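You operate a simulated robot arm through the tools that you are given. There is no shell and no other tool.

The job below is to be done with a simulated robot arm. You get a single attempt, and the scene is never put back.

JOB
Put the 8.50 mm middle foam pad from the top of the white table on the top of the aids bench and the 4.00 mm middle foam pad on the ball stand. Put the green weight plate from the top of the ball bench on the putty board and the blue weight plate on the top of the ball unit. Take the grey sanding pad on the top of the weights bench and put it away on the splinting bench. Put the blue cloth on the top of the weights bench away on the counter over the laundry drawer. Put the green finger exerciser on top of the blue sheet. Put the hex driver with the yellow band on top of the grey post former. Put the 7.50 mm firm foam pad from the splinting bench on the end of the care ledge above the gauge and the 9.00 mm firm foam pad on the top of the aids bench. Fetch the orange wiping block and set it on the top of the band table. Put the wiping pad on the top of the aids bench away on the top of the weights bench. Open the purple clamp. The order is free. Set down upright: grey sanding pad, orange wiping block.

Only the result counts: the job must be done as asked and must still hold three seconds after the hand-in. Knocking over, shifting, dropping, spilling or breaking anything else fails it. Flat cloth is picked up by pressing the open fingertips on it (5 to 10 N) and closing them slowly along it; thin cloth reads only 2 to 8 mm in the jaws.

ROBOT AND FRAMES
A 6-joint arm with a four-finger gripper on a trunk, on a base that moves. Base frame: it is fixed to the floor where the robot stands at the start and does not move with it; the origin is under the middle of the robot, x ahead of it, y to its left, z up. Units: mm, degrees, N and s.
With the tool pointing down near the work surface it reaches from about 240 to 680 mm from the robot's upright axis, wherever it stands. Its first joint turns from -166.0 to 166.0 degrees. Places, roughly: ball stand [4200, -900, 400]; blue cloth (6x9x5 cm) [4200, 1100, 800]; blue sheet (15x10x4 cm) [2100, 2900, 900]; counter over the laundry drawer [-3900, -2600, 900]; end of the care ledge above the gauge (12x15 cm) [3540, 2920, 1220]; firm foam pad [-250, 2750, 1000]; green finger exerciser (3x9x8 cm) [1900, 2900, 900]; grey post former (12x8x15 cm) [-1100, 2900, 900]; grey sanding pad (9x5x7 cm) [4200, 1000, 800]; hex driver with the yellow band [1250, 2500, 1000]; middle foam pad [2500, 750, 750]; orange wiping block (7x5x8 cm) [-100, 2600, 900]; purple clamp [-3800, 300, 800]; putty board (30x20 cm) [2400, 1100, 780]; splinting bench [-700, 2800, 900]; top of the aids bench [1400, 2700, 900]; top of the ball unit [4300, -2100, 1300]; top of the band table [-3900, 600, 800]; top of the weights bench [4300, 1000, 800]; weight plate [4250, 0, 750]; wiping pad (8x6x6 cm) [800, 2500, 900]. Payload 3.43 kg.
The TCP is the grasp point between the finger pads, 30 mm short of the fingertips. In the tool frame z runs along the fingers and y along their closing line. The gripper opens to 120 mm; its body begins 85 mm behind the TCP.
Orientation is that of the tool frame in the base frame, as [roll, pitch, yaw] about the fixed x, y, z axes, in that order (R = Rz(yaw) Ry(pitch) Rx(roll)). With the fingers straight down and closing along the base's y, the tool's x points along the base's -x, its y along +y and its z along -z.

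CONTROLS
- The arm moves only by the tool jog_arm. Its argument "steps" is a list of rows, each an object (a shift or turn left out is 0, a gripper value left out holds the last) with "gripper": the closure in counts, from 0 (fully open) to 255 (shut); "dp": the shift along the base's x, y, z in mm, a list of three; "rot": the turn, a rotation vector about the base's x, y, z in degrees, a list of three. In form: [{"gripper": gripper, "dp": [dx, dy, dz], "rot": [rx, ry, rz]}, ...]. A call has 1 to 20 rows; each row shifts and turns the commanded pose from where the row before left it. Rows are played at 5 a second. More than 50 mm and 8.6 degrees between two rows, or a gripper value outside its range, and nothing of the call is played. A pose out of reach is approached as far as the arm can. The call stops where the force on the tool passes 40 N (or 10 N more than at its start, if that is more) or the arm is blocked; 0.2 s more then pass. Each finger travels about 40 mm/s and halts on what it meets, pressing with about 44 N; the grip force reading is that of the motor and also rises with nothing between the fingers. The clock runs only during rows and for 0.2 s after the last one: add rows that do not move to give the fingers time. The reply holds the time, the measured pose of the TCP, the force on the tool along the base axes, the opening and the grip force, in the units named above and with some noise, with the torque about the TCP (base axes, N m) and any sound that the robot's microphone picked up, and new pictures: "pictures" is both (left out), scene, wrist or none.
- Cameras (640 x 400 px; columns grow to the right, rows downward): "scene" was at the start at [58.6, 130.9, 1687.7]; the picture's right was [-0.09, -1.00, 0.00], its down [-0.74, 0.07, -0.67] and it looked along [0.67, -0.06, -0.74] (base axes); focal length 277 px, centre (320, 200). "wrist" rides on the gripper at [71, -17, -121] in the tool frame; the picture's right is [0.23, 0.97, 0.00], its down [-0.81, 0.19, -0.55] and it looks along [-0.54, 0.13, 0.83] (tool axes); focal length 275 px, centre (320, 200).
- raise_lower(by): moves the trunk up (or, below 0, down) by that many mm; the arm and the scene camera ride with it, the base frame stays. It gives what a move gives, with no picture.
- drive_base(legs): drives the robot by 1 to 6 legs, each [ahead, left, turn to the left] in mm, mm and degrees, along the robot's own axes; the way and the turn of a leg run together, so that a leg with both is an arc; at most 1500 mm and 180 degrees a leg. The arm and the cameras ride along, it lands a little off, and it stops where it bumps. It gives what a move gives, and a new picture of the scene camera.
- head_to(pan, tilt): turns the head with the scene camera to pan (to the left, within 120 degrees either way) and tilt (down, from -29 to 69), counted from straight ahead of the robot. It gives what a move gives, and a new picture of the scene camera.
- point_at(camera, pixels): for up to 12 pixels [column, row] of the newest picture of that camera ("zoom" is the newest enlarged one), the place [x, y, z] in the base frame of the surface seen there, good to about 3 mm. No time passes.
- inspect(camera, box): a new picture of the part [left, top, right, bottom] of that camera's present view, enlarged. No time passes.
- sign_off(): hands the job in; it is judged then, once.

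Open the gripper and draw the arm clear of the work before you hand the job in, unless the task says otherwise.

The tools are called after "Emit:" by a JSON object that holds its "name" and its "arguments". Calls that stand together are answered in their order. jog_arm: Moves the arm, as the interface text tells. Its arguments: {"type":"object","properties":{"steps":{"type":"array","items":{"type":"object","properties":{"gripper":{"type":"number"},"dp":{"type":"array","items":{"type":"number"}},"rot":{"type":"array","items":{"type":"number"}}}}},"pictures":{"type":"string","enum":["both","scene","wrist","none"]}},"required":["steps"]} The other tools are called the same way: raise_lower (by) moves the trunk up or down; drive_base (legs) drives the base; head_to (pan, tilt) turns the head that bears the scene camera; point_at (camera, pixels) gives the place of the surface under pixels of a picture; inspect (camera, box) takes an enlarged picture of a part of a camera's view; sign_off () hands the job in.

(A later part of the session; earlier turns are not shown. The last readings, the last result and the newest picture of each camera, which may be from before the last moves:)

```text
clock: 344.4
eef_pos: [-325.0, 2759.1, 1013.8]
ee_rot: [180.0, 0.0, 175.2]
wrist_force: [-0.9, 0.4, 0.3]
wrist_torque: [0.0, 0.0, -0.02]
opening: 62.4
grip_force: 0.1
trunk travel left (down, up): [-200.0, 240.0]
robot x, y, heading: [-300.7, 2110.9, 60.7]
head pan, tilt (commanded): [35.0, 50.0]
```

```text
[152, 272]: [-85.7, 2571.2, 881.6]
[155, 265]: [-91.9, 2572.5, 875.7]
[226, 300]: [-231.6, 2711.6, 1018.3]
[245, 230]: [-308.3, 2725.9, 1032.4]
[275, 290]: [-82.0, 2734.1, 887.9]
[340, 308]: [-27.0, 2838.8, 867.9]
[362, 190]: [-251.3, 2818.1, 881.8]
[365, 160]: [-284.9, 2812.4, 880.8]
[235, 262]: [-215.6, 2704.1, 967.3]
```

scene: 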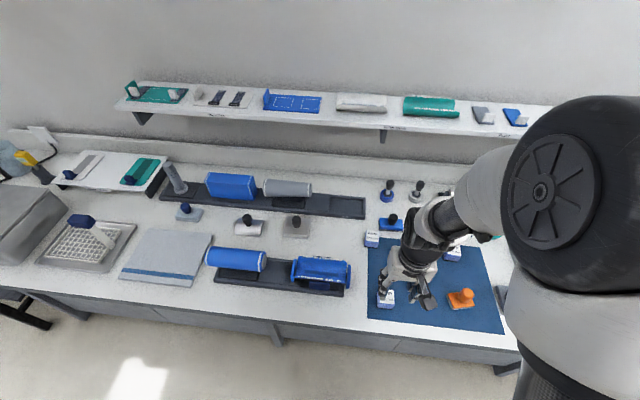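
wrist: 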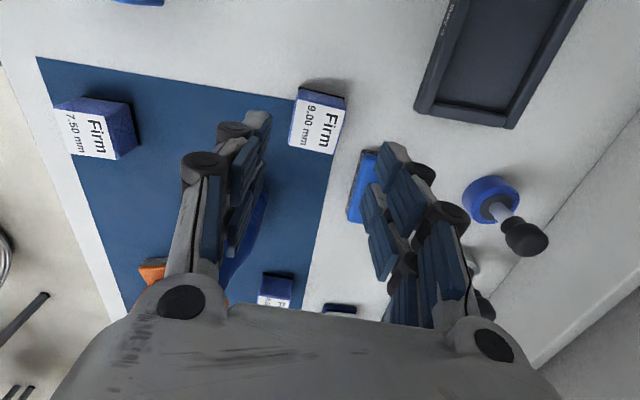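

The trigger is about 90 mm behind the TCP on the far side, which should be clear of the palm. I'll descend halfway and check with the scene camera.

Emit:
{"name": "jog_arm", "arguments": {"steps": [{"dp": [0, 0, -30]}, {"dp": [0, 0, -20]}], "pictures": "scene"}}

Emit:
{"name": "inspect", "arguments": {"camera": "scene", "box": [340, 130, 500, 270]}}

```text
clock: 345.0
eef_pos: [-326.2, 2760.2, 963.1]
ee_rot: [-180.0, 0.1, 175.0]
wrist_force: [0.7, -0.3, 0.0]
wrist_torque: [-0.04, -0.01, -0.01]
opening: 61.9
grip_force: 0.1
trunk travel left (down, up): [-200.0, 240.0]
robot x, y, heading: [-301.6, 2113.1, 60.8]
head pan, tilt (commanded): [35.0, 50.0]
```

scene: 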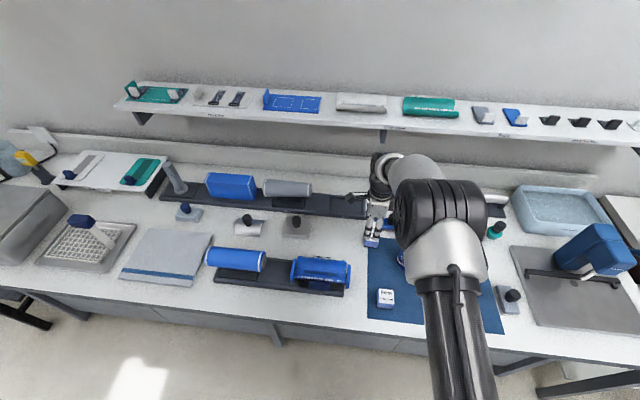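

```text
2.86 times, centred on (420, 200) of scene
```

zoom: 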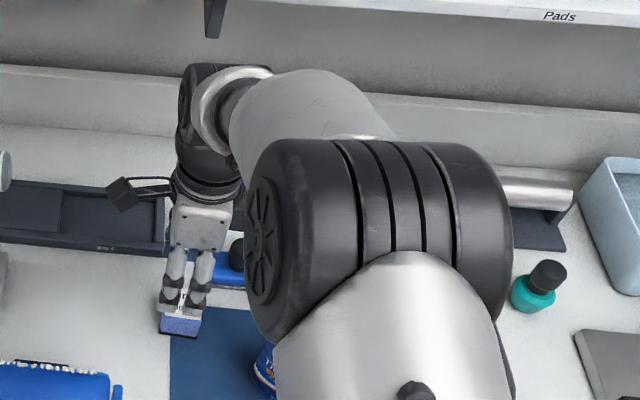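

The palm looks narrow and clear, but the forearm passes above the spray bottle. I'll measure the heights of the forearm and elbow.

Emit:
{"name": "point_at", "arguments": {"camera": "zoom", "pixels": [[330, 100], [235, 110], [255, 270], [300, 180], [200, 230], [200, 100], [360, 380], [210, 180]]}}

```text
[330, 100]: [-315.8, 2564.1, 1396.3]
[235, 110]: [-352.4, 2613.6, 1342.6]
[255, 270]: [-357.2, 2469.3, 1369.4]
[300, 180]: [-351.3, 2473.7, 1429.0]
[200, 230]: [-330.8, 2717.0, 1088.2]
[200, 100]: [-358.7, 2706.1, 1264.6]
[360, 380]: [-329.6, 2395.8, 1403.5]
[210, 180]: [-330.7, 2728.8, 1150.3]
```

The forearm is above z 1250 and at x≈-330, well away from the bottle. I'll finish the descent and grip.

Emit:
{"name": "jog_arm", "arguments": {"steps": [{"dp": [0, -1, -40]}, {"dp": [0, 0, -22]}, {"dp": [0, 0, -4]}, {}, {"gripper": 170}, {"gripper": 200}, {}, {}], "pictures": "wrist"}}

```text
clock: 346.8
eef_pos: [-326.2, 2758.8, 898.7]
ee_rot: [-180.0, 0.0, 175.1]
wrist_force: [0.1, -0.1, 0.3]
wrist_torque: [-0.03, 0.01, 0.02]
opening: 43.8
grip_force: 44.0
trunk travel left (down, up): [-200.0, 240.0]
robot x, y, heading: [-302.5, 2112.6, 60.8]
head pan, tilt (commanded): [35.0, 50.0]
```

wrist: 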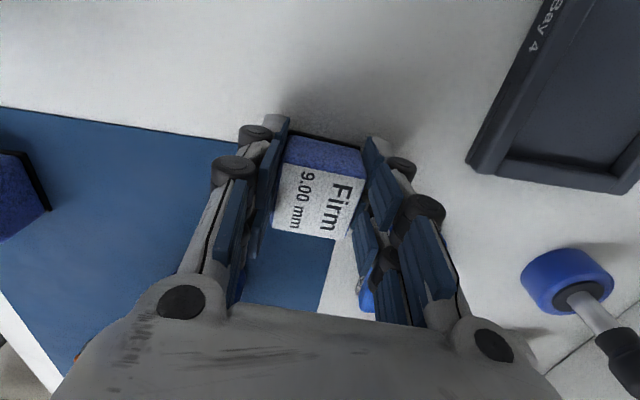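

The 9.00 mm pad is gripped at 43.8 mm. I'll lift straight up, pull back away from the bottle, then turn the tool back.

Emit:
{"name": "jog_arm", "arguments": {"steps": [{"dp": [0, 0, 15]}, {"dp": [0, 0, 48]}, {"dp": [0, 0, 48]}, {"dp": [0, 0, 48]}, {"dp": [0, 0, 48]}, {"dp": [0, -48, 0]}, {"dp": [0, -48, 0]}, {"dp": [0, -48, 0]}, {"dp": [0, -48, 0]}, {"dp": [0, -48, 0]}], "pictures": "none"}}

Emit:
{"name": "jog_arm", "arguments": {"steps": [{"rot": [0, 0, 7.9]}, {"rot": [0, 0, 7.9]}, {"rot": [0, 0, 7.9]}, {"rot": [0, 0, 7.9]}, {"rot": [0, 0, 7.9]}, {"rot": [0, 0, 7.9]}, {"rot": [0, 0, 7.9]}, {"rot": [0, 0, 7.9]}, {"rot": [0, 0, 7.9]}, {"rot": [0, 0, 7.9]}, {"rot": [0, 0, 7.9]}, {"rot": [0, 0, 8.0]}], "pictures": "wrist"}}

```text
clock: 349.0
eef_pos: [-326.4, 2517.3, 1106.3]
ee_rot: [179.9, -0.2, 175.1]
wrist_force: [0.7, -0.9, -1.5]
wrist_torque: [0.02, 0.0, -0.01]
opening: 43.6
grip_force: 44.1
trunk travel left (down, up): [-200.0, 240.0]
robot x, y, heading: [-300.5, 2116.8, 60.6]
head pan, tilt (commanded): [35.0, 50.0]
```

```text
clock: 351.6
eef_pos: [-326.5, 2518.2, 1103.8]
ee_rot: [179.9, 0.0, -89.8]
wrist_force: [-0.5, 0.3, -0.5]
wrist_torque: [0.0, -0.01, 0.02]
opening: 43.8
grip_force: 43.9
trunk travel left (down, up): [-200.0, 240.0]
robot x, y, heading: [-301.6, 2111.9, 60.6]
head pan, tilt (commanded): [35.0, 50.0]
```

wrist: 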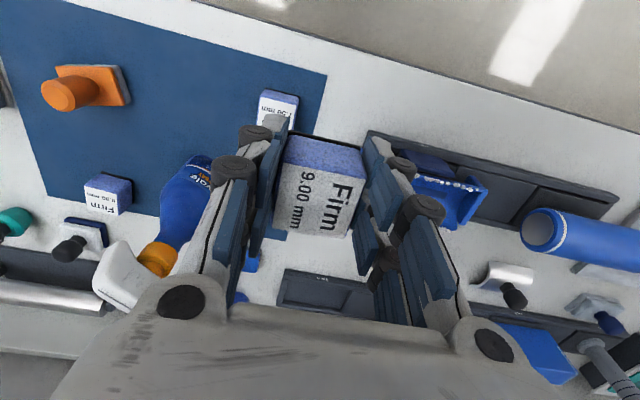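

The bottle and the other items are undisturbed. I'll back off and drive to the aids bench, to the spot where the wiping pad stood.

Emit:
{"name": "drive_base", "arguments": {"legs": [[-157, -88, 0], [569, -1010, 0]]}}

Emit:
{"name": "jog_arm", "arguments": {"steps": [{"dp": [0, 45, -20]}, {"dp": [0, 45, -20]}, {"dp": [0, 45, -20]}, {"dp": [0, 30, -20]}, {}], "pictures": "wrist"}}

```text
clock: 358.6
eef_pos: [829.3, 2343.7, 1105.6]
ee_rot: [180.0, 0.0, -89.8]
wrist_force: [0.7, 0.1, 0.1]
wrist_torque: [-0.01, 0.0, 0.01]
opening: 44.0
grip_force: 44.2
trunk travel left (down, up): [-200.0, 240.0]
robot x, y, heading: [853.7, 1937.2, 60.9]
head pan, tilt (commanded): [35.0, 50.0]
```

scene: 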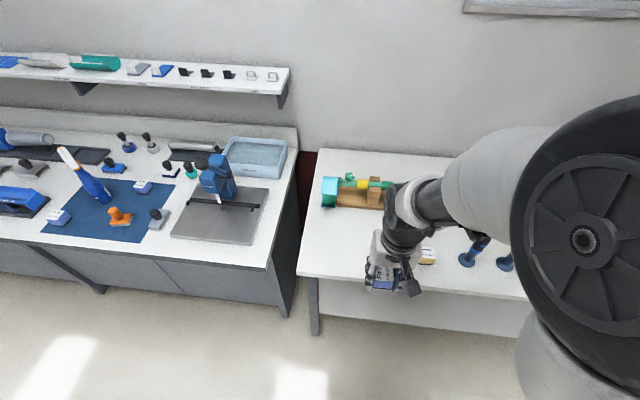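

```text
clock: 359.8
eef_pos: [828.1, 2508.3, 1024.9]
ee_rot: [-180.0, 0.0, -89.9]
wrist_force: [-0.1, -0.4, -0.7]
wrist_torque: [-0.01, 0.01, -0.01]
opening: 43.8
grip_force: 43.8
trunk travel left (down, up): [-200.0, 240.0]
robot x, y, heading: [854.2, 1939.3, 61.0]
head pan, tilt (commanded): [35.0, 50.0]
```

wrist: 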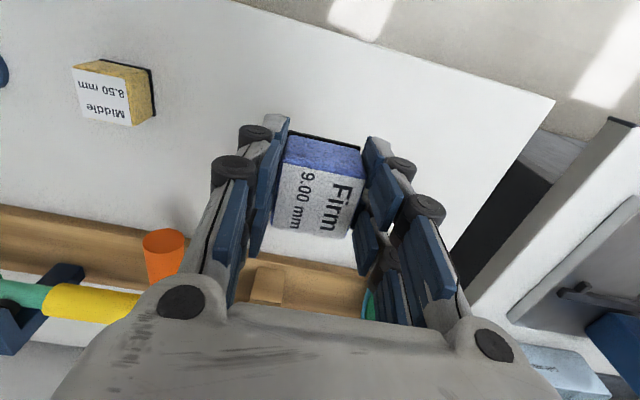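

The spot is clear. I'll lower to z≈903 and then feel for contact.

Emit:
{"name": "jog_arm", "arguments": {"steps": [{"dp": [8, 5, -45]}, {"dp": [0, 0, -45]}, {"dp": [0, 0, -28]}, {"dp": [0, 0, -5]}, {}], "pictures": "none"}}

Emit:
{"name": "jog_arm", "arguments": {"steps": [{"dp": [0, 0, -2]}, {"dp": [0, 0, -1.5]}, {}], "pictures": "none"}}

```text
clock: 361.0
eef_pos: [833.8, 2513.5, 900.9]
ee_rot: [179.9, 0.1, -89.8]
wrist_force: [0.0, 0.2, 0.5]
wrist_torque: [0.01, -0.01, 0.0]
opening: 43.9
grip_force: 44.0
trunk travel left (down, up): [-200.0, 240.0]
robot x, y, heading: [851.7, 1936.6, 60.9]
head pan, tilt (commanded): [35.0, 50.0]
```

```text
clock: 361.8
eef_pos: [836.1, 2511.7, 898.6]
ee_rot: [180.0, 0.0, -89.8]
wrist_force: [0.5, 0.9, 0.2]
wrist_torque: [-0.02, -0.01, 0.01]
opening: 43.7
grip_force: 43.8
trunk travel left (down, up): [-200.0, 240.0]
robot x, y, heading: [850.8, 1938.6, 60.8]
head pan, tilt (commanded): [35.0, 50.0]
```

No contact yet at 898.6. I'll lower another 2–3 mm.

Emit:
{"name": "jog_arm", "arguments": {"steps": [{"dp": [0, 0, -1.5]}, {"dp": [0, 0, -1.5]}, {}], "pictures": "none"}}

```text
clock: 362.6
eef_pos: [834.9, 2514.6, 897.8]
ee_rot: [-179.9, 0.3, -89.8]
wrist_force: [-1.2, -2.8, 26.0]
wrist_torque: [-0.16, 0.06, -0.01]
opening: 43.8
grip_force: 43.7
trunk travel left (down, up): [-200.0, 240.0]
robot x, y, heading: [854.5, 1940.0, 60.9]
head pan, tilt (commanded): [35.0, 50.0]
```

Contact at 26 N. I'll ease up slightly, release and lift away.

Emit:
{"name": "jog_arm", "arguments": {"steps": [{"dp": [0, 0, 1.5]}, {"gripper": 120}, {}, {}, {"dp": [0, 0, 25]}, {"dp": [0, 0, 45]}, {"dp": [0, 0, 45]}, {"dp": [0, 0, 45]}], "pictures": "wrist"}}

```text
clock: 364.4
eef_pos: [836.0, 2514.3, 1058.2]
ee_rot: [-180.0, 0.0, -89.8]
wrist_force: [-0.4, 0.2, 0.4]
wrist_torque: [0.01, 0.0, 0.0]
opening: 63.7
grip_force: 0.0
trunk travel left (down, up): [-200.0, 240.0]
robot x, y, heading: [853.0, 1936.4, 60.8]
head pan, tilt (commanded): [35.0, 50.0]
```

wrist: 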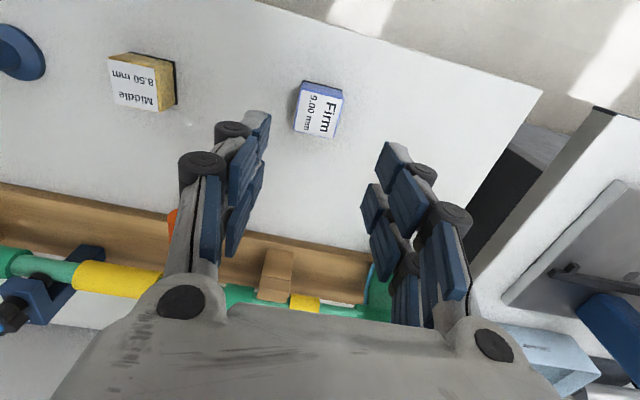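

The 9.00 mm pad stands on the aids bench at [317,108]. Next is the yellow-band hex driver; I'll retract, move the base right and inspect it.

Emit:
{"name": "jog_arm", "arguments": {"steps": [{"dp": [0, -48, 10]}, {"dp": [0, -48, 10]}, {"dp": [0, -48, 10]}], "pictures": "none"}}

Emit:
{"name": "drive_base", "arguments": {"legs": [[195, -350, 0]]}}

Emit:
{"name": "head_to", "arguments": {"pan": 30, "tilt": 50}}

```text
clock: 365.2
eef_pos: [836.0, 2368.4, 1087.7]
ee_rot: [-180.0, 0.2, -89.8]
wrist_force: [0.1, -0.8, -0.7]
wrist_torque: [0.04, -0.03, 0.03]
opening: 63.6
grip_force: 0.1
trunk travel left (down, up): [-200.0, 240.0]
robot x, y, heading: [854.3, 1937.1, 60.8]
head pan, tilt (commanded): [35.0, 50.0]
```

```text
clock: 367.7
eef_pos: [1235.5, 2370.0, 1086.2]
ee_rot: [179.9, 0.0, -89.9]
wrist_force: [1.0, 0.0, 0.5]
wrist_torque: [0.01, 0.02, -0.02]
opening: 63.5
grip_force: 0.0
trunk travel left (down, up): [-200.0, 240.0]
robot x, y, heading: [1254.7, 1936.9, 61.0]
head pan, tilt (commanded): [35.0, 50.0]
```

scene: 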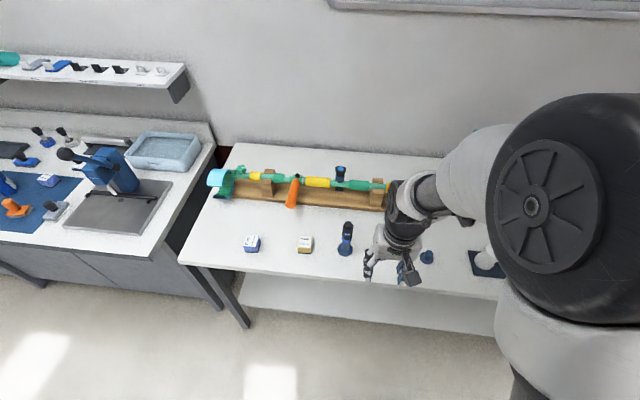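

```text
clock: 368.3
eef_pos: [1234.5, 2370.1, 1086.3]
ee_rot: [-179.9, -0.1, -89.9]
wrist_force: [-0.6, -0.5, 0.2]
wrist_torque: [0.01, 0.01, -0.02]
opening: 63.4
grip_force: 0.2
trunk travel left (down, up): [-200.0, 240.0]
robot x, y, heading: [1250.6, 1938.1, 60.6]
head pan, tilt (commanded): [30.0, 50.0]
```

scene: 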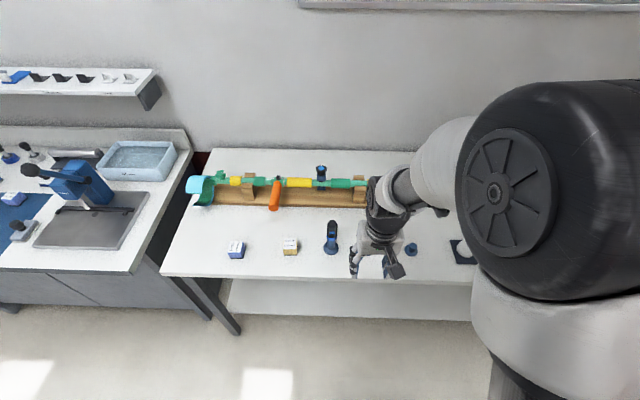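

The yellow-band driver is just behind the gripper. I'll use the wrist camera to look at it.

Emit:
{"name": "jog_arm", "arguments": {"steps": [{"dp": [0, 0, 0]}], "pictures": "wrist"}}

Emit:
{"name": "inspect", "arguments": {"camera": "wrist", "box": [160, 100, 480, 300]}}

```text
clock: 368.7
eef_pos: [1234.8, 2370.3, 1086.6]
ee_rot: [-179.9, 0.0, -89.8]
wrist_force: [-0.6, -0.7, 0.1]
wrist_torque: [-0.01, 0.0, -0.03]
opening: 63.5
grip_force: 0.1
trunk travel left (down, up): [-200.0, 240.0]
robot x, y, heading: [1249.3, 1939.7, 60.7]
head pan, tilt (commanded): [30.0, 50.0]
```

wrist: 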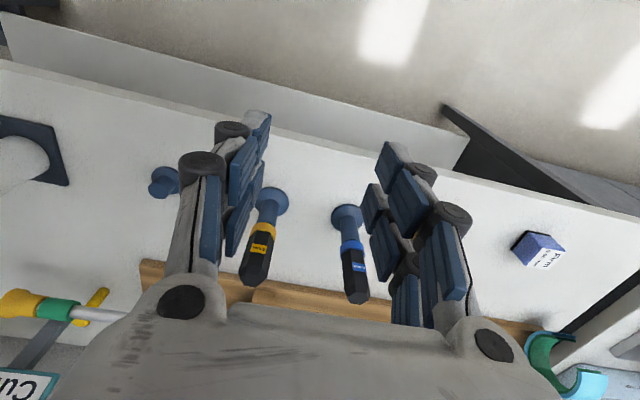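

```text
2.00 times, centred on (320, 200) of wrist
```

zoom: 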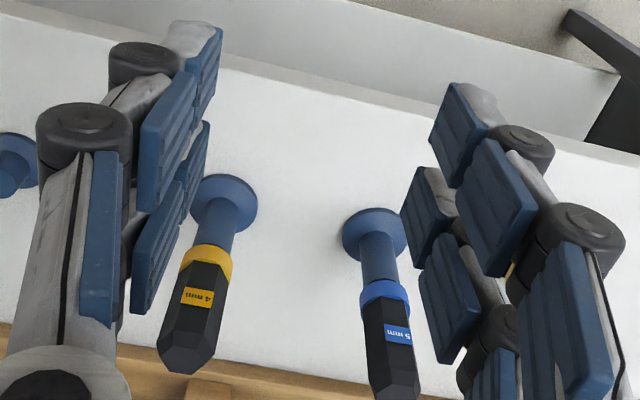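

The driver shows a yellow band marked "4 mm", a black hex handle and a blue flared foot. I'll measure heights along it.

Emit:
{"name": "point_at", "arguments": {"camera": "zoom", "pixels": [[225, 185], [222, 215], [210, 240], [205, 262], [195, 300], [185, 352], [200, 320], [240, 215], [170, 310], [375, 240], [390, 340]]}}

```text
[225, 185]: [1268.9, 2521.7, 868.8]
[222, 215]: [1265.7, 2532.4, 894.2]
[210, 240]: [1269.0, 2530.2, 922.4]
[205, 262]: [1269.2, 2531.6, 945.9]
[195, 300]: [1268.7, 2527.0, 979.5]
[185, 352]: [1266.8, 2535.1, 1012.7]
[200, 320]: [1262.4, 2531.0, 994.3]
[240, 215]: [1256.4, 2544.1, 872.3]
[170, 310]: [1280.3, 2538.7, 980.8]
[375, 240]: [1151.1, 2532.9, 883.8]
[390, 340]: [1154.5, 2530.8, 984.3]
```

The driver stands 155 mm tall; its black handle spans z 945–1013 with the axis near (1268,2543). I'll move over it and check alignment before descending.

Emit:
{"name": "jog_arm", "arguments": {"steps": [{"dp": [8.3, 43.2, 0]}, {"dp": [8.3, 43.2, 0]}, {"dp": [8.3, 43.2, 0]}, {"dp": [8.3, 43.2, 0]}, {}], "pictures": "wrist"}}

```text
clock: 369.9
eef_pos: [1266.7, 2541.9, 1087.5]
ee_rot: [-179.9, 0.1, -90.0]
wrist_force: [0.1, -0.7, 0.1]
wrist_torque: [0.02, 0.01, 0.04]
opening: 63.6
grip_force: 0.1
trunk travel left (down, up): [-200.0, 240.0]
robot x, y, heading: [1252.8, 1934.6, 61.0]
head pan, tilt (commanded): [30.0, 50.0]
```

wrist: 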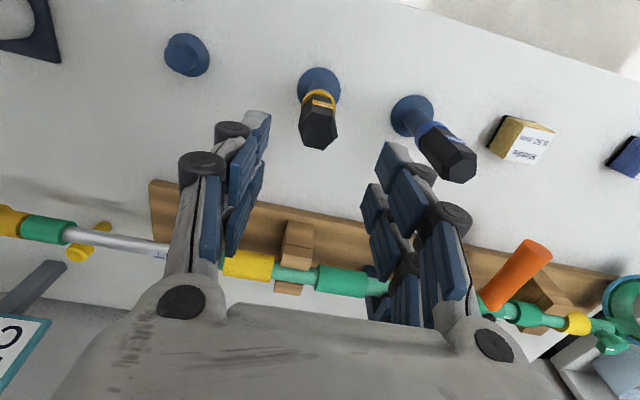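

The handle top is at [319,135], on the TCP axis. I'll descend to z≈985 and close.

Emit:
{"name": "jog_arm", "arguments": {"steps": [{"dp": [0, 0, -45]}, {"dp": [0, 0, -40]}, {"dp": [0, 0, -17]}, {}, {"gripper": 170}, {"gripper": 215}, {}, {}, {}], "pictures": "wrist"}}

```text
clock: 371.9
eef_pos: [1267.3, 2542.9, 985.1]
ee_rot: [180.0, 0.1, -89.9]
wrist_force: [0.4, 0.1, 0.7]
wrist_torque: [-0.04, -0.06, 0.01]
opening: 25.8
grip_force: 44.3
trunk travel left (down, up): [-200.0, 240.0]
robot x, y, heading: [1252.1, 1938.2, 60.8]
head pan, tilt (commanded): [30.0, 50.0]
```

wrist: 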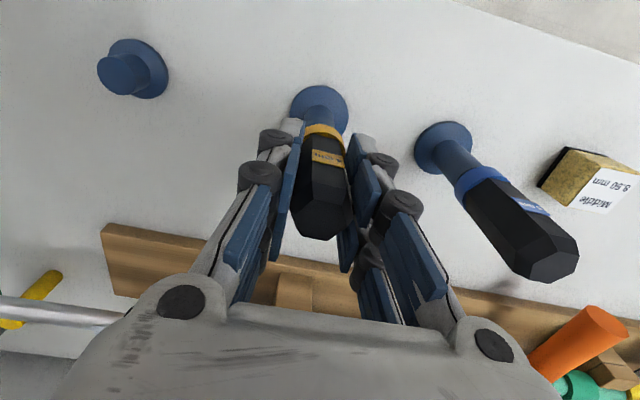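

Gripped at 25.8 mm. I'll lift slowly and see whether the blue foot comes along or stays.

Emit:
{"name": "jog_arm", "arguments": {"steps": [{"dp": [0, 0, 15]}, {"dp": [0, 0, 25]}, {}], "pictures": "wrist"}}

```text
clock: 372.7
eef_pos: [1269.0, 2543.3, 1025.2]
ee_rot: [180.0, -0.1, -89.9]
wrist_force: [0.6, -0.5, -0.7]
wrist_torque: [-0.03, 0.03, -0.05]
opening: 25.5
grip_force: 43.7
trunk travel left (down, up): [-200.0, 240.0]
robot x, y, heading: [1247.8, 1936.0, 61.0]
head pan, tilt (commanded): [30.0, 50.0]
```

wrist: 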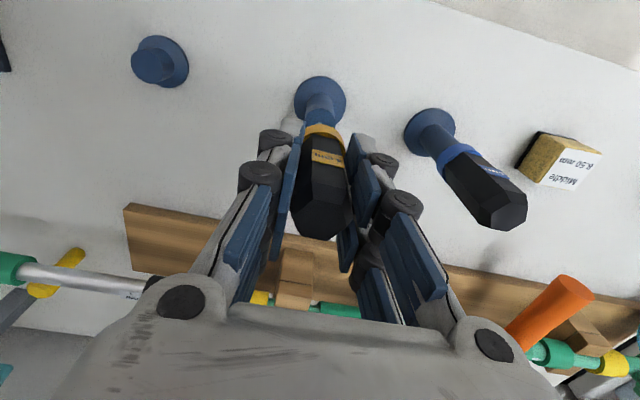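

I'll zoom in to see the shaft and the foot.

Emit:
{"name": "inspect", "arguments": {"camera": "wrist", "box": [240, 60, 400, 160]}}

```text
4.00 times, centred on (320, 110) of wrist
```

zoom: 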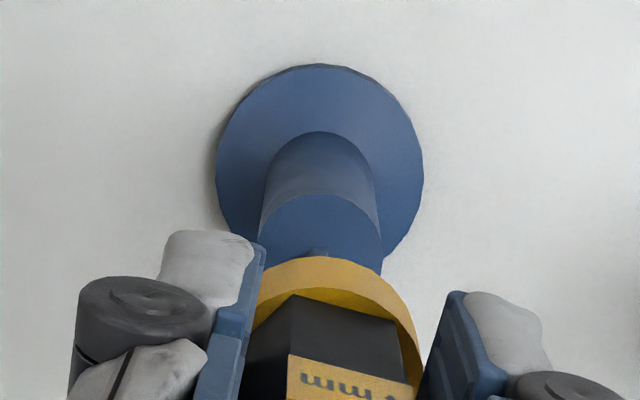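

The blue holder stays on the bench and a shaft is coming out of it. I'll keep lifting straight up until the shaft is clear.

Emit:
{"name": "jog_arm", "arguments": {"steps": [{"dp": [0, 0, 30]}, {"dp": [0, 0, 40]}, {"dp": [0, 0, 40]}, {}], "pictures": "both"}}

Emit:
{"name": "inspect", "arguments": {"camera": "wrist", "box": [240, 40, 400, 140]}}

```text
clock: 373.7
eef_pos: [1266.8, 2542.9, 1134.8]
ee_rot: [179.9, -0.1, -90.0]
wrist_force: [-0.5, 0.0, -0.6]
wrist_torque: [0.0, -0.02, -0.03]
opening: 25.6
grip_force: 43.7
trunk travel left (down, up): [-200.0, 240.0]
robot x, y, heading: [1253.6, 1937.0, 60.7]
head pan, tilt (commanded): [30.0, 50.0]
```

scene: 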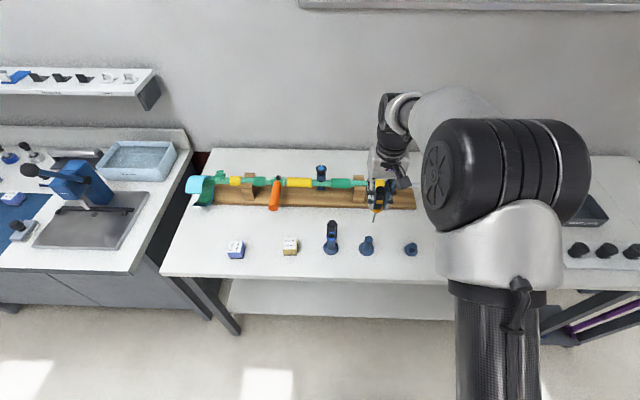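
wrist: 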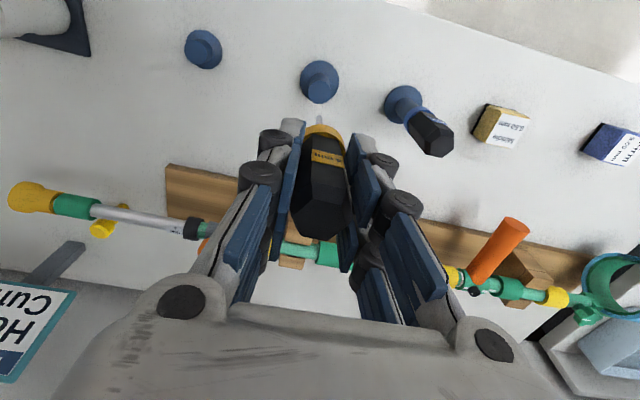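

```text
4.00 times, centred on (320, 90) of wrist
```

zoom: 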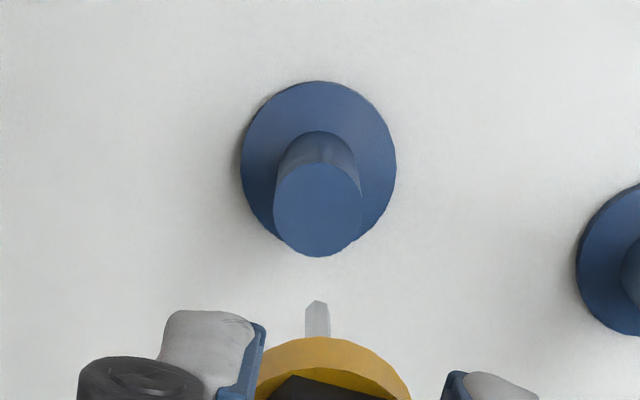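

The driver is out, with a short grey shaft and the holder still upright. I'll retract and drive to the grey post former near (-1100,2900).

Emit:
{"name": "jog_arm", "arguments": {"steps": [{"dp": [0, -48, 0]}, {"dp": [0, -48, 0]}, {"dp": [0, -48, 0]}, {"dp": [0, -20, 0]}], "pictures": "none"}}

Emit:
{"name": "drive_base", "arguments": {"legs": [[-61, -35, 0], [-739, 1311, 0], [-410, 730, 0]]}}

Emit:
{"name": "head_to", "arguments": {"pan": 35, "tilt": 35}}

```text
clock: 374.7
eef_pos: [1267.2, 2378.2, 1133.6]
ee_rot: [-179.9, 0.0, -89.9]
wrist_force: [-0.5, 0.1, -1.1]
wrist_torque: [-0.01, -0.01, 0.0]
opening: 25.6
grip_force: 44.0
trunk travel left (down, up): [-200.0, 240.0]
robot x, y, heading: [1250.2, 1938.5, 60.7]
head pan, tilt (commanded): [30.0, 50.0]
```

```text
refused: leg 2 is longer than a leg can be; nothing moved
```

```text
clock: 375.5
eef_pos: [1268.0, 2378.5, 1135.5]
ee_rot: [180.0, 0.0, -89.9]
wrist_force: [-0.1, -1.0, -1.3]
wrist_torque: [0.0, -0.02, -0.01]
opening: 25.6
grip_force: 44.0
trunk travel left (down, up): [-200.0, 240.0]
robot x, y, heading: [1251.0, 1940.2, 60.7]
head pan, tilt (commanded): [35.0, 35.0]
```

scene: 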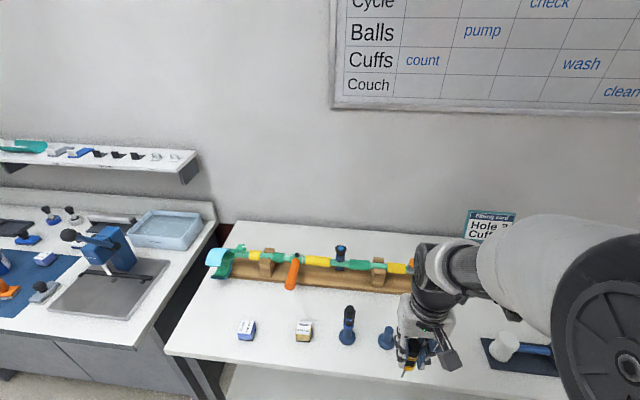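

One leg was slightly over the limit. I'll resend it with shorter legs.

Emit:
{"name": "drive_base", "arguments": {"legs": [[-61, -34, 0], [-562, 1003, 0], [-562, 1003, 0]]}}

Emit:
{"name": "inspect", "arguments": {"camera": "scene", "box": [0, 120, 320, 320]}}

```text
clock: 387.4
eef_pos: [-1030.0, 2298.2, 1135.8]
ee_rot: [-179.9, 0.0, -89.8]
wrist_force: [-0.5, 1.1, -0.1]
wrist_torque: [-0.01, -0.03, -0.01]
opening: 25.3
grip_force: 43.7
trunk travel left (down, up): [-200.0, 240.0]
robot x, y, heading: [-1042.7, 1859.5, 61.2]
head pan, tilt (commanded): [35.0, 35.0]
```

scene: 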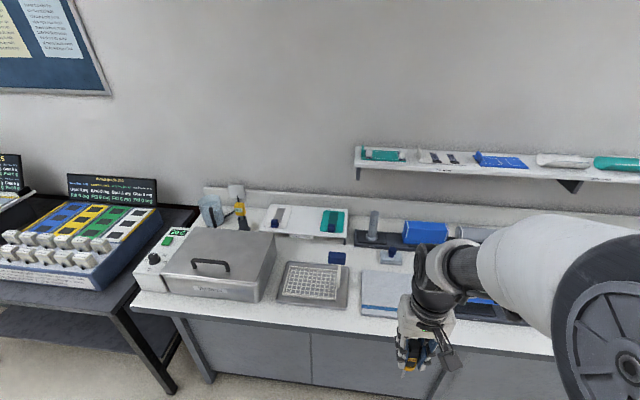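

```text
2.00 times, centred on (160, 220) of scene
```

zoom: 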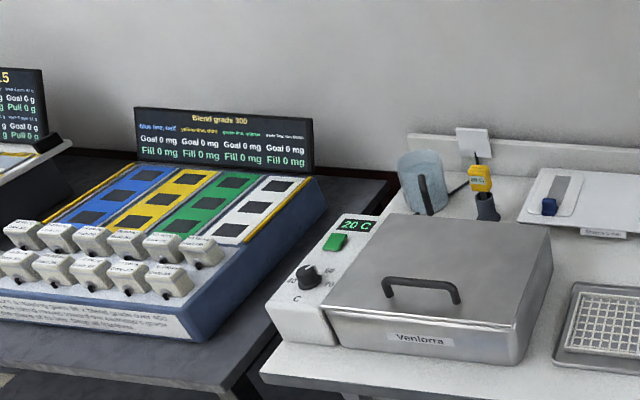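

The grey post stands at [373,225] on the dark rack. I'll zoom in on it.

Emit:
{"name": "inspect", "arguments": {"camera": "scene", "box": [330, 190, 450, 265]}}

Emit:
{"name": "point_at", "arguments": {"camera": "scene", "pixels": [[374, 213], [373, 222], [370, 237], [360, 240], [420, 232], [475, 235], [390, 255], [340, 220], [372, 211], [500, 172]]}}

```text
5.33 times, centred on (390, 228) of scene
```

zoom: 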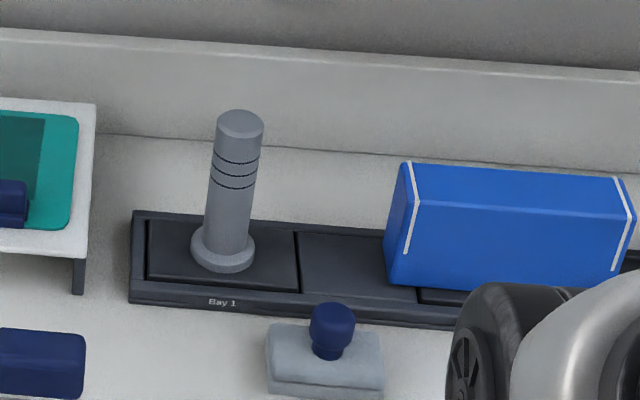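

```text
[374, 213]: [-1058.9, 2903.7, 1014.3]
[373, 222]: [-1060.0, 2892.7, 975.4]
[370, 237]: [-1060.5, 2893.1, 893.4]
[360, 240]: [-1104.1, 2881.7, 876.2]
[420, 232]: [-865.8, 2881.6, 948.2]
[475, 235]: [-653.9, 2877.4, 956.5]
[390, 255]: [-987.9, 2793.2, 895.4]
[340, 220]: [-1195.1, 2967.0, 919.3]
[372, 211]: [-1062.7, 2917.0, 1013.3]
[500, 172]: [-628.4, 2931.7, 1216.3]
```

The post is about 40 mm across with a flat top at z≈1014. I'll look closely at the driver in the hand to judge its shaft.

Emit:
{"name": "inspect", "arguments": {"camera": "scene", "box": [380, 310, 460, 390]}}

Emit:
{"name": "inspect", "arguments": {"camera": "wrist", "box": [260, 80, 380, 260]}}

```text
5.00 times, centred on (420, 350) of scene
```

zoom: 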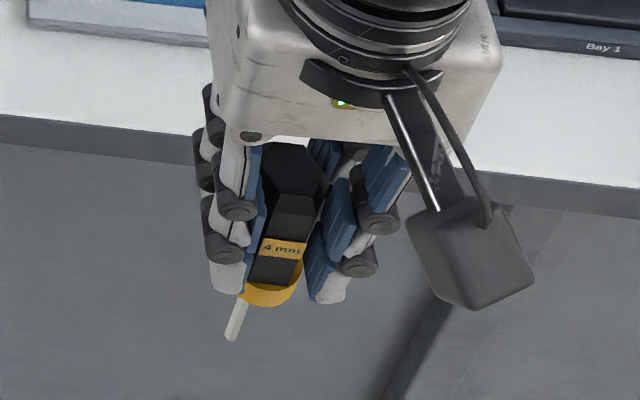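

```text
2.22 times, centred on (320, 170) of wrist
```

zoom: 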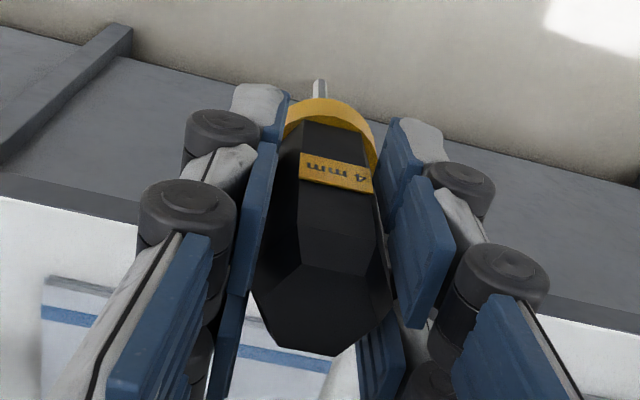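

The driver has a tapered hex handle, a thin yellow collar and a short shaft, so it can't stand shaft-down on a post. I'll lay it on a clear stretch of the aids bench, re-grip it crosswise and rest it flat on the post. First I drive back to that clear area.

Emit:
{"name": "drive_base", "arguments": {"legs": [[431, -777, 0], [431, -777, 0], [70, 39, 0]]}}

Emit:
{"name": "head_to", "arguments": {"pan": 35, "tilt": 55}}

```text
clock: 397.0
eef_pos: [732.4, 2381.5, 1134.9]
ee_rot: [-179.9, -0.1, -89.3]
wrist_force: [0.5, 0.6, -1.2]
wrist_torque: [-0.04, 0.0, 0.02]
opening: 25.7
grip_force: 43.5
trunk travel left (down, up): [-200.0, 240.0]
robot x, y, heading: [721.3, 1940.0, 61.2]
head pan, tilt (commanded): [35.0, 35.0]
```

scene: 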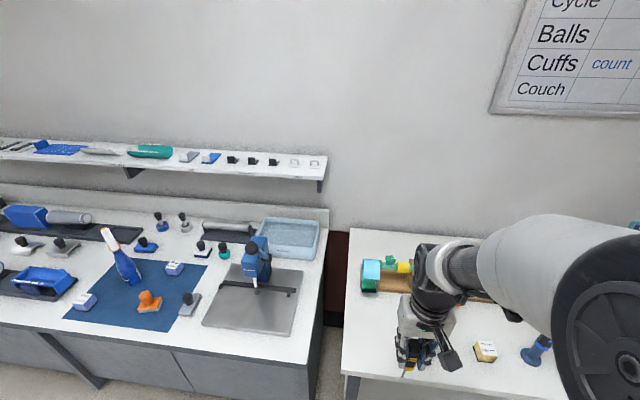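

```text
clock: 397.8
eef_pos: [733.1, 2380.2, 1134.6]
ee_rot: [-179.9, -0.1, -89.2]
wrist_force: [0.1, -0.6, -0.2]
wrist_torque: [-0.06, -0.03, 0.01]
opening: 25.5
grip_force: 44.2
trunk travel left (down, up): [-200.0, 240.0]
robot x, y, heading: [719.4, 1937.0, 61.4]
head pan, tilt (commanded): [35.0, 55.0]
```

scene: 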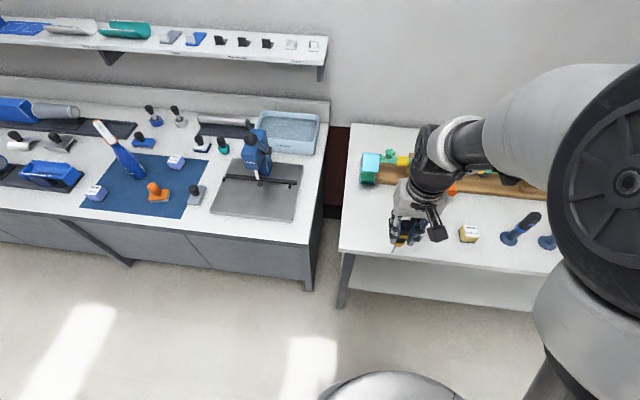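

I'll measure the free area and the stick's front edge before tilting the tool.

Emit:
{"name": "point_at", "arguments": {"camera": "scene", "pixels": [[370, 182], [372, 160], [365, 200], [350, 240], [375, 245], [385, 215], [465, 185], [355, 215], [468, 240]]}}

```text
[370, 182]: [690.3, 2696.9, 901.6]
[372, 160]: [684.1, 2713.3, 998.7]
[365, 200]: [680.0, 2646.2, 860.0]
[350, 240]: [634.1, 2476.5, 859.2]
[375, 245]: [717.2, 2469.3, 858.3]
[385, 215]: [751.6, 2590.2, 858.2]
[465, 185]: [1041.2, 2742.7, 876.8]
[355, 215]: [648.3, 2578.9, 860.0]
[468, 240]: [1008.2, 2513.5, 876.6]
```

The free area is x 640–800, y 2450–2660. I'll move in at z≈1000 and tilt the tool forward about 57°.

Emit:
{"name": "jog_arm", "arguments": {"steps": [{"dp": [0, 34, -33]}, {"dp": [0, 34, -33]}, {"dp": [0, 34, -33]}, {"dp": [0, 34, -33]}, {"rot": [8.2, 0, 0]}, {"rot": [8.2, 0, 0]}, {"rot": [8.2, 0, 0]}, {"rot": [8.2, 0, 0]}, {"rot": [8.2, 0, 0]}, {"rot": [8.2, 0, 0]}, {"rot": [8.0, 0, 0]}, {}], "pictures": "both"}}

```text
clock: 400.4
eef_pos: [731.9, 2515.2, 1003.0]
ee_rot: [-178.8, 57.3, -88.6]
wrist_force: [-0.3, 0.5, -1.5]
wrist_torque: [-0.01, -0.01, -0.01]
opening: 25.8
grip_force: 43.6
trunk travel left (down, up): [-200.0, 240.0]
robot x, y, heading: [720.7, 1941.1, 61.3]
head pan, tilt (commanded): [35.0, 55.0]
```

scene: 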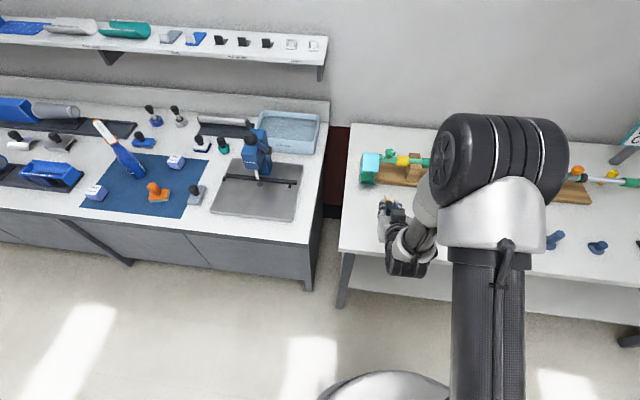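
wrist: 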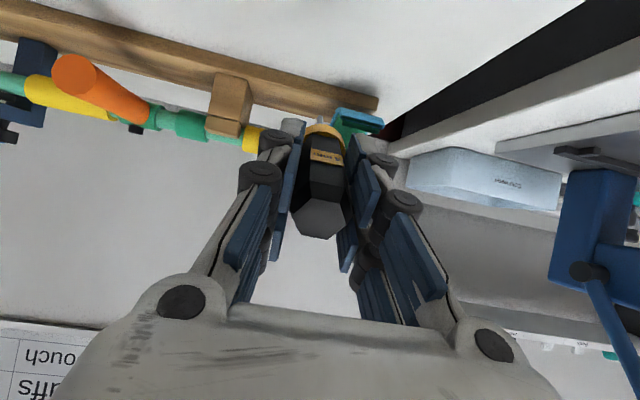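

The tool is tilted 57°, with the wrist outside the bench edge. I'll lower towards the bench in careful steps.

Emit:
{"name": "jog_arm", "arguments": {"steps": [{"dp": [0, 0, -45]}, {"dp": [0, 0, -30]}, {"dp": [0, 0, -10]}, {}], "pictures": "both"}}

Emit:
{"name": "inspect", "arguments": {"camera": "scene", "box": [340, 160, 460, 300]}}

```text
clock: 401.4
eef_pos: [731.9, 2515.5, 922.8]
ee_rot: [-178.7, 57.9, -88.6]
wrist_force: [0.6, -16.7, 32.8]
wrist_torque: [2.47, -0.06, -0.08]
opening: 26.0
grip_force: 43.7
trunk travel left (down, up): [-200.0, 240.0]
robot x, y, heading: [716.6, 1938.8, 61.5]
head pan, tilt (commanded): [35.0, 55.0]
```

scene: 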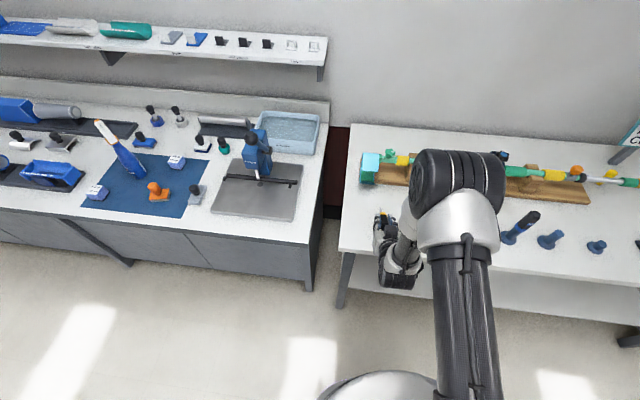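
wrist: 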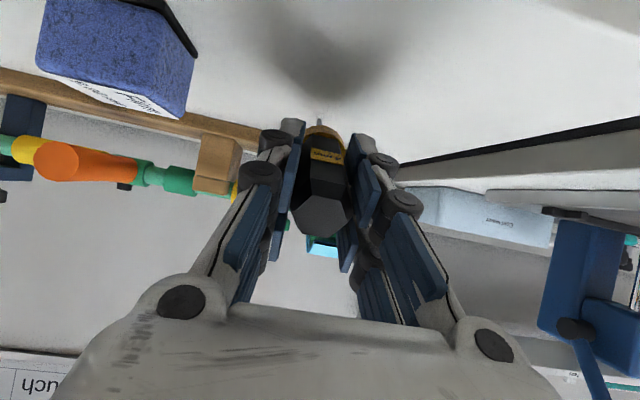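

```text
2.86 times, centred on (400, 230) of scene
```

zoom: 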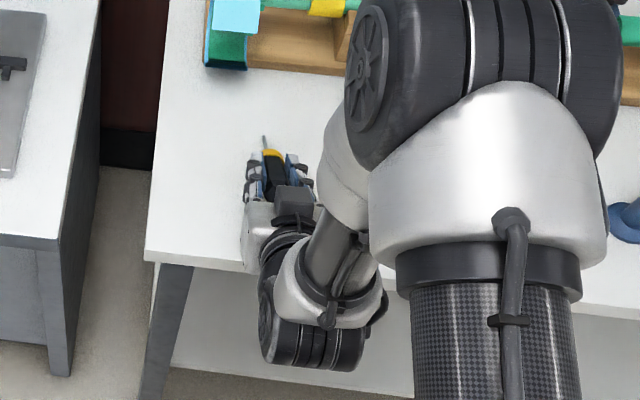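

33 N at z 923 means the shaft tip, about 130 mm ahead of the TCP, is touching the bench, so the shaft is longer than it looked. I'll raise, tilt further to about 73° and lower again, so the driver lies almost flat.

Emit:
{"name": "jog_arm", "arguments": {"steps": [{"dp": [0, 0, 20]}, {"rot": [8, 0, 0]}, {"rot": [7.5, 0, 0]}, {}], "pictures": "none"}}

Emit:
{"name": "jog_arm", "arguments": {"steps": [{"dp": [0, 0, -15]}, {"dp": [0, 0, -12]}, {"dp": [0, 0, -5]}, {}], "pictures": "both"}}

```text
clock: 402.4
eef_pos: [732.5, 2516.8, 936.2]
ee_rot: [-177.5, 72.7, -87.5]
wrist_force: [0.3, 0.4, -1.7]
wrist_torque: [0.0, 0.01, -0.03]
opening: 25.5
grip_force: 44.2
trunk travel left (down, up): [-200.0, 240.0]
robot x, y, heading: [723.7, 1938.5, 61.4]
head pan, tilt (commanded): [35.0, 55.0]
```

```text
clock: 403.4
eef_pos: [731.9, 2515.4, 906.1]
ee_rot: [-177.6, 72.7, -87.5]
wrist_force: [0.1, -0.3, -0.5]
wrist_torque: [-0.06, -0.04, 0.0]
opening: 25.7
grip_force: 43.9
trunk travel left (down, up): [-200.0, 240.0]
robot x, y, heading: [722.8, 1939.6, 61.2]
head pan, tilt (commanded): [35.0, 55.0]
```

scene: 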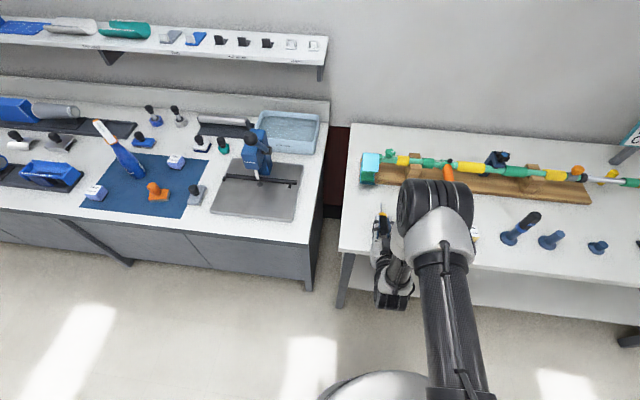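
wrist: 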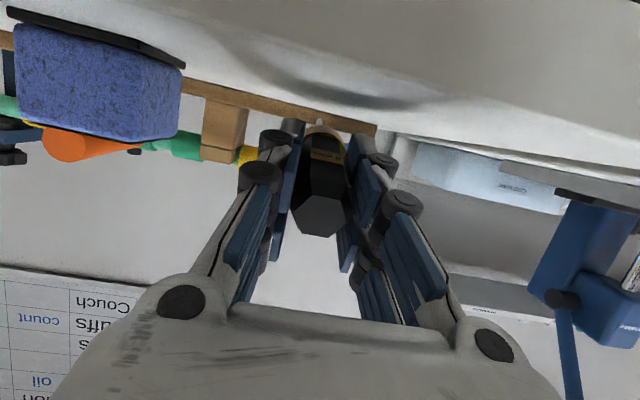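

No contact yet at z 906. I'll lower in 3 mm steps.

Emit:
{"name": "jog_arm", "arguments": {"steps": [{"dp": [0, 0, -3]}, {"dp": [0, 0, -3]}, {}], "pictures": "none"}}

Emit:
{"name": "jog_arm", "arguments": {"steps": [{"dp": [0, 0, -2]}, {}], "pictures": "none"}}

```text
clock: 404.2
eef_pos: [731.8, 2515.0, 899.2]
ee_rot: [-177.5, 72.7, -87.5]
wrist_force: [0.1, -0.6, -0.7]
wrist_torque: [-0.01, 0.0, 0.02]
opening: 25.9
grip_force: 44.4
trunk travel left (down, up): [-200.0, 240.0]
robot x, y, heading: [718.4, 1936.3, 61.6]
head pan, tilt (commanded): [35.0, 55.0]
```

```text
clock: 404.8
eef_pos: [731.7, 2516.1, 896.8]
ee_rot: [-177.6, 72.6, -87.4]
wrist_force: [-1.0, 0.4, -0.5]
wrist_torque: [0.0, 0.02, 0.01]
opening: 25.9
grip_force: 43.8
trunk travel left (down, up): [-200.0, 240.0]
robot x, y, heading: [719.6, 1941.5, 61.3]
head pan, tilt (commanded): [35.0, 55.0]
```

Still no contact at z 897; I'll continue carefully.

Emit:
{"name": "jog_arm", "arguments": {"steps": [{"dp": [0, 0, -2]}, {}], "pictures": "none"}}

Emit:
{"name": "jog_arm", "arguments": {"steps": [{"dp": [0, 0, -2]}, {}], "pictures": "none"}}

Emit:
{"name": "jog_arm", "arguments": {"steps": [{"dp": [0, 0, -2]}, {}], "pictures": "wrist"}}

```text
clock: 405.4
eef_pos: [732.5, 2515.8, 896.0]
ee_rot: [-177.5, 72.7, -87.5]
wrist_force: [0.3, -1.0, 0.0]
wrist_torque: [0.06, -0.03, 0.0]
opening: 25.8
grip_force: 44.3
trunk travel left (down, up): [-200.0, 240.0]
robot x, y, heading: [718.5, 1939.1, 61.3]
head pan, tilt (commanded): [35.0, 55.0]
```

```text
clock: 406.0
eef_pos: [731.0, 2516.6, 895.6]
ee_rot: [-177.4, 72.9, -87.5]
wrist_force: [0.3, -1.9, 7.3]
wrist_torque: [0.89, 0.02, -0.01]
opening: 25.8
grip_force: 43.9
trunk travel left (down, up): [-200.0, 240.0]
robot x, y, heading: [719.6, 1940.4, 61.3]
head pan, tilt (commanded): [35.0, 55.0]
```

```text
clock: 406.6
eef_pos: [731.9, 2516.1, 895.3]
ee_rot: [-177.5, 73.1, -87.4]
wrist_force: [1.0, -2.0, 16.1]
wrist_torque: [1.82, -0.03, -0.08]
opening: 25.7
grip_force: 43.7
trunk travel left (down, up): [-200.0, 240.0]
robot x, y, heading: [723.4, 1941.5, 61.3]
head pan, tilt (commanded): [35.0, 55.0]
```

wrist: 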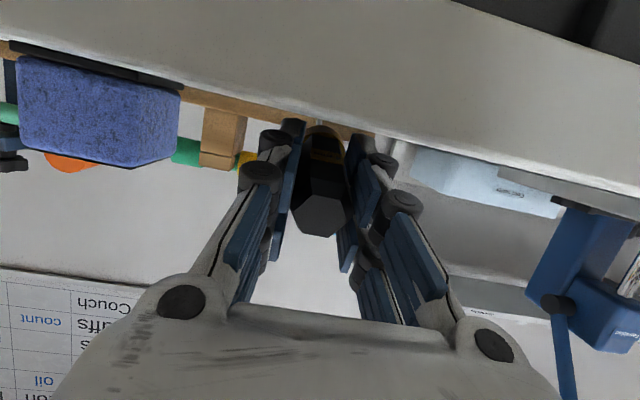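

Only the tip touches (16 N at 113 mm ahead), with the driver about 17° off horizontal. I'll relieve the force and open the fingers, so the handle settles a couple of centimetres onto the bench.

Emit:
{"name": "jog_arm", "arguments": {"steps": [{"dp": [0, 0, 2.5]}, {}, {"gripper": 195}, {"gripper": 180}, {"gripper": 150}, {"gripper": 100}, {"gripper": 60}, {}], "pictures": "both"}}

```text
clock: 408.4
eef_pos: [731.7, 2516.3, 893.2]
ee_rot: [-177.7, 72.6, -87.5]
wrist_force: [0.4, -0.9, 0.0]
wrist_torque: [0.04, -0.04, 0.0]
opening: 91.8
grip_force: 0.1
trunk travel left (down, up): [-200.0, 240.0]
robot x, y, heading: [721.9, 1941.6, 61.4]
head pan, tilt (commanded): [35.0, 55.0]
```

scene: 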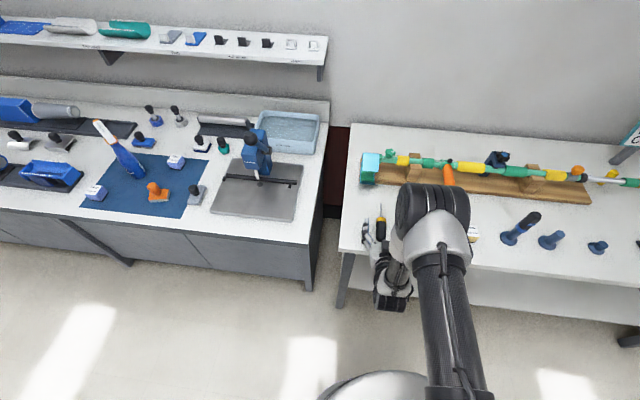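
wrist: 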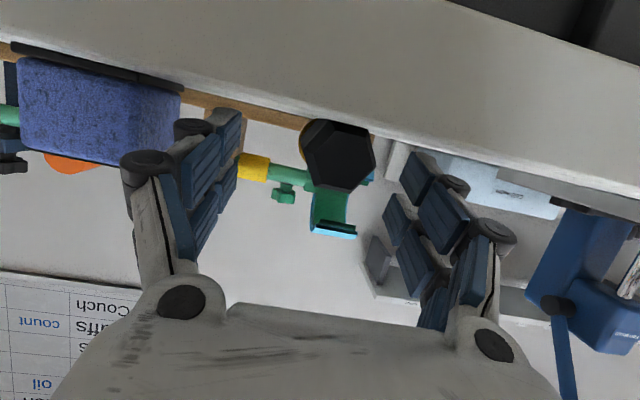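

The driver lies on the bench with its hex end visible at [340,155]. I'll raise the open gripper straight up, then untilt it.

Emit:
{"name": "jog_arm", "arguments": {"steps": [{"dp": [0, 0, 30]}, {"dp": [0, 0, 45]}, {"dp": [0, 0, 45]}, {"dp": [0, -10, 30], "rot": [-8.1, 0, 0]}, {"rot": [-8.1, 0, 0]}, {"rot": [-8.1, 0, 0]}, {"rot": [-8.1, 0, 0]}, {"rot": [-8.1, 0, 0]}, {"rot": [-8.1, 0, 0]}, {"rot": [-8.1, 0, 0]}, {"rot": [-8.1, 0, 0]}, {"rot": [-7.9, 0, 0]}, {}], "pictures": "both"}}

```text
clock: 411.2
eef_pos: [731.4, 2505.8, 1043.8]
ee_rot: [-179.9, -0.1, -89.2]
wrist_force: [0.5, -0.6, -0.5]
wrist_torque: [0.04, -0.01, 0.04]
opening: 91.7
grip_force: 0.0
trunk travel left (down, up): [-200.0, 240.0]
robot x, y, heading: [724.9, 1937.9, 61.3]
head pan, tilt (commanded): [35.0, 55.0]
```

scene: 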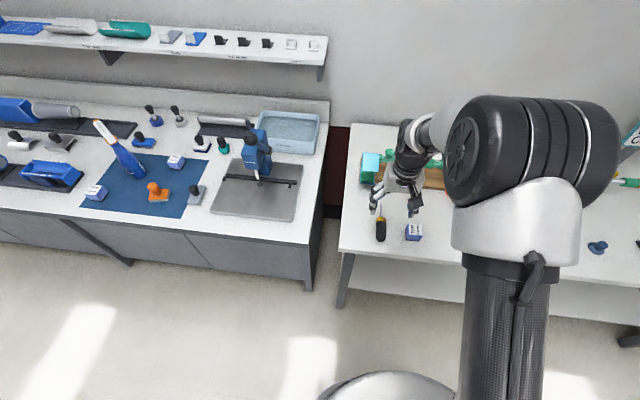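
wrist: 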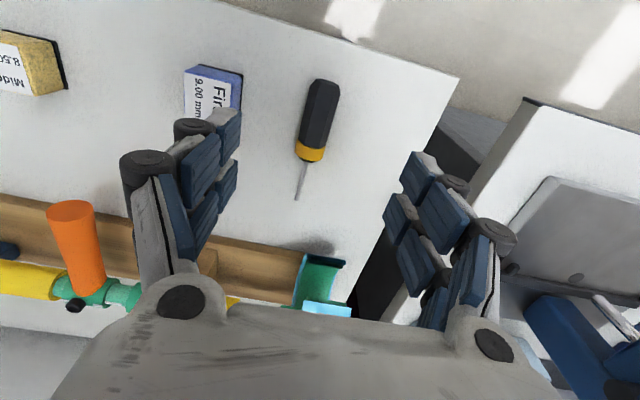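

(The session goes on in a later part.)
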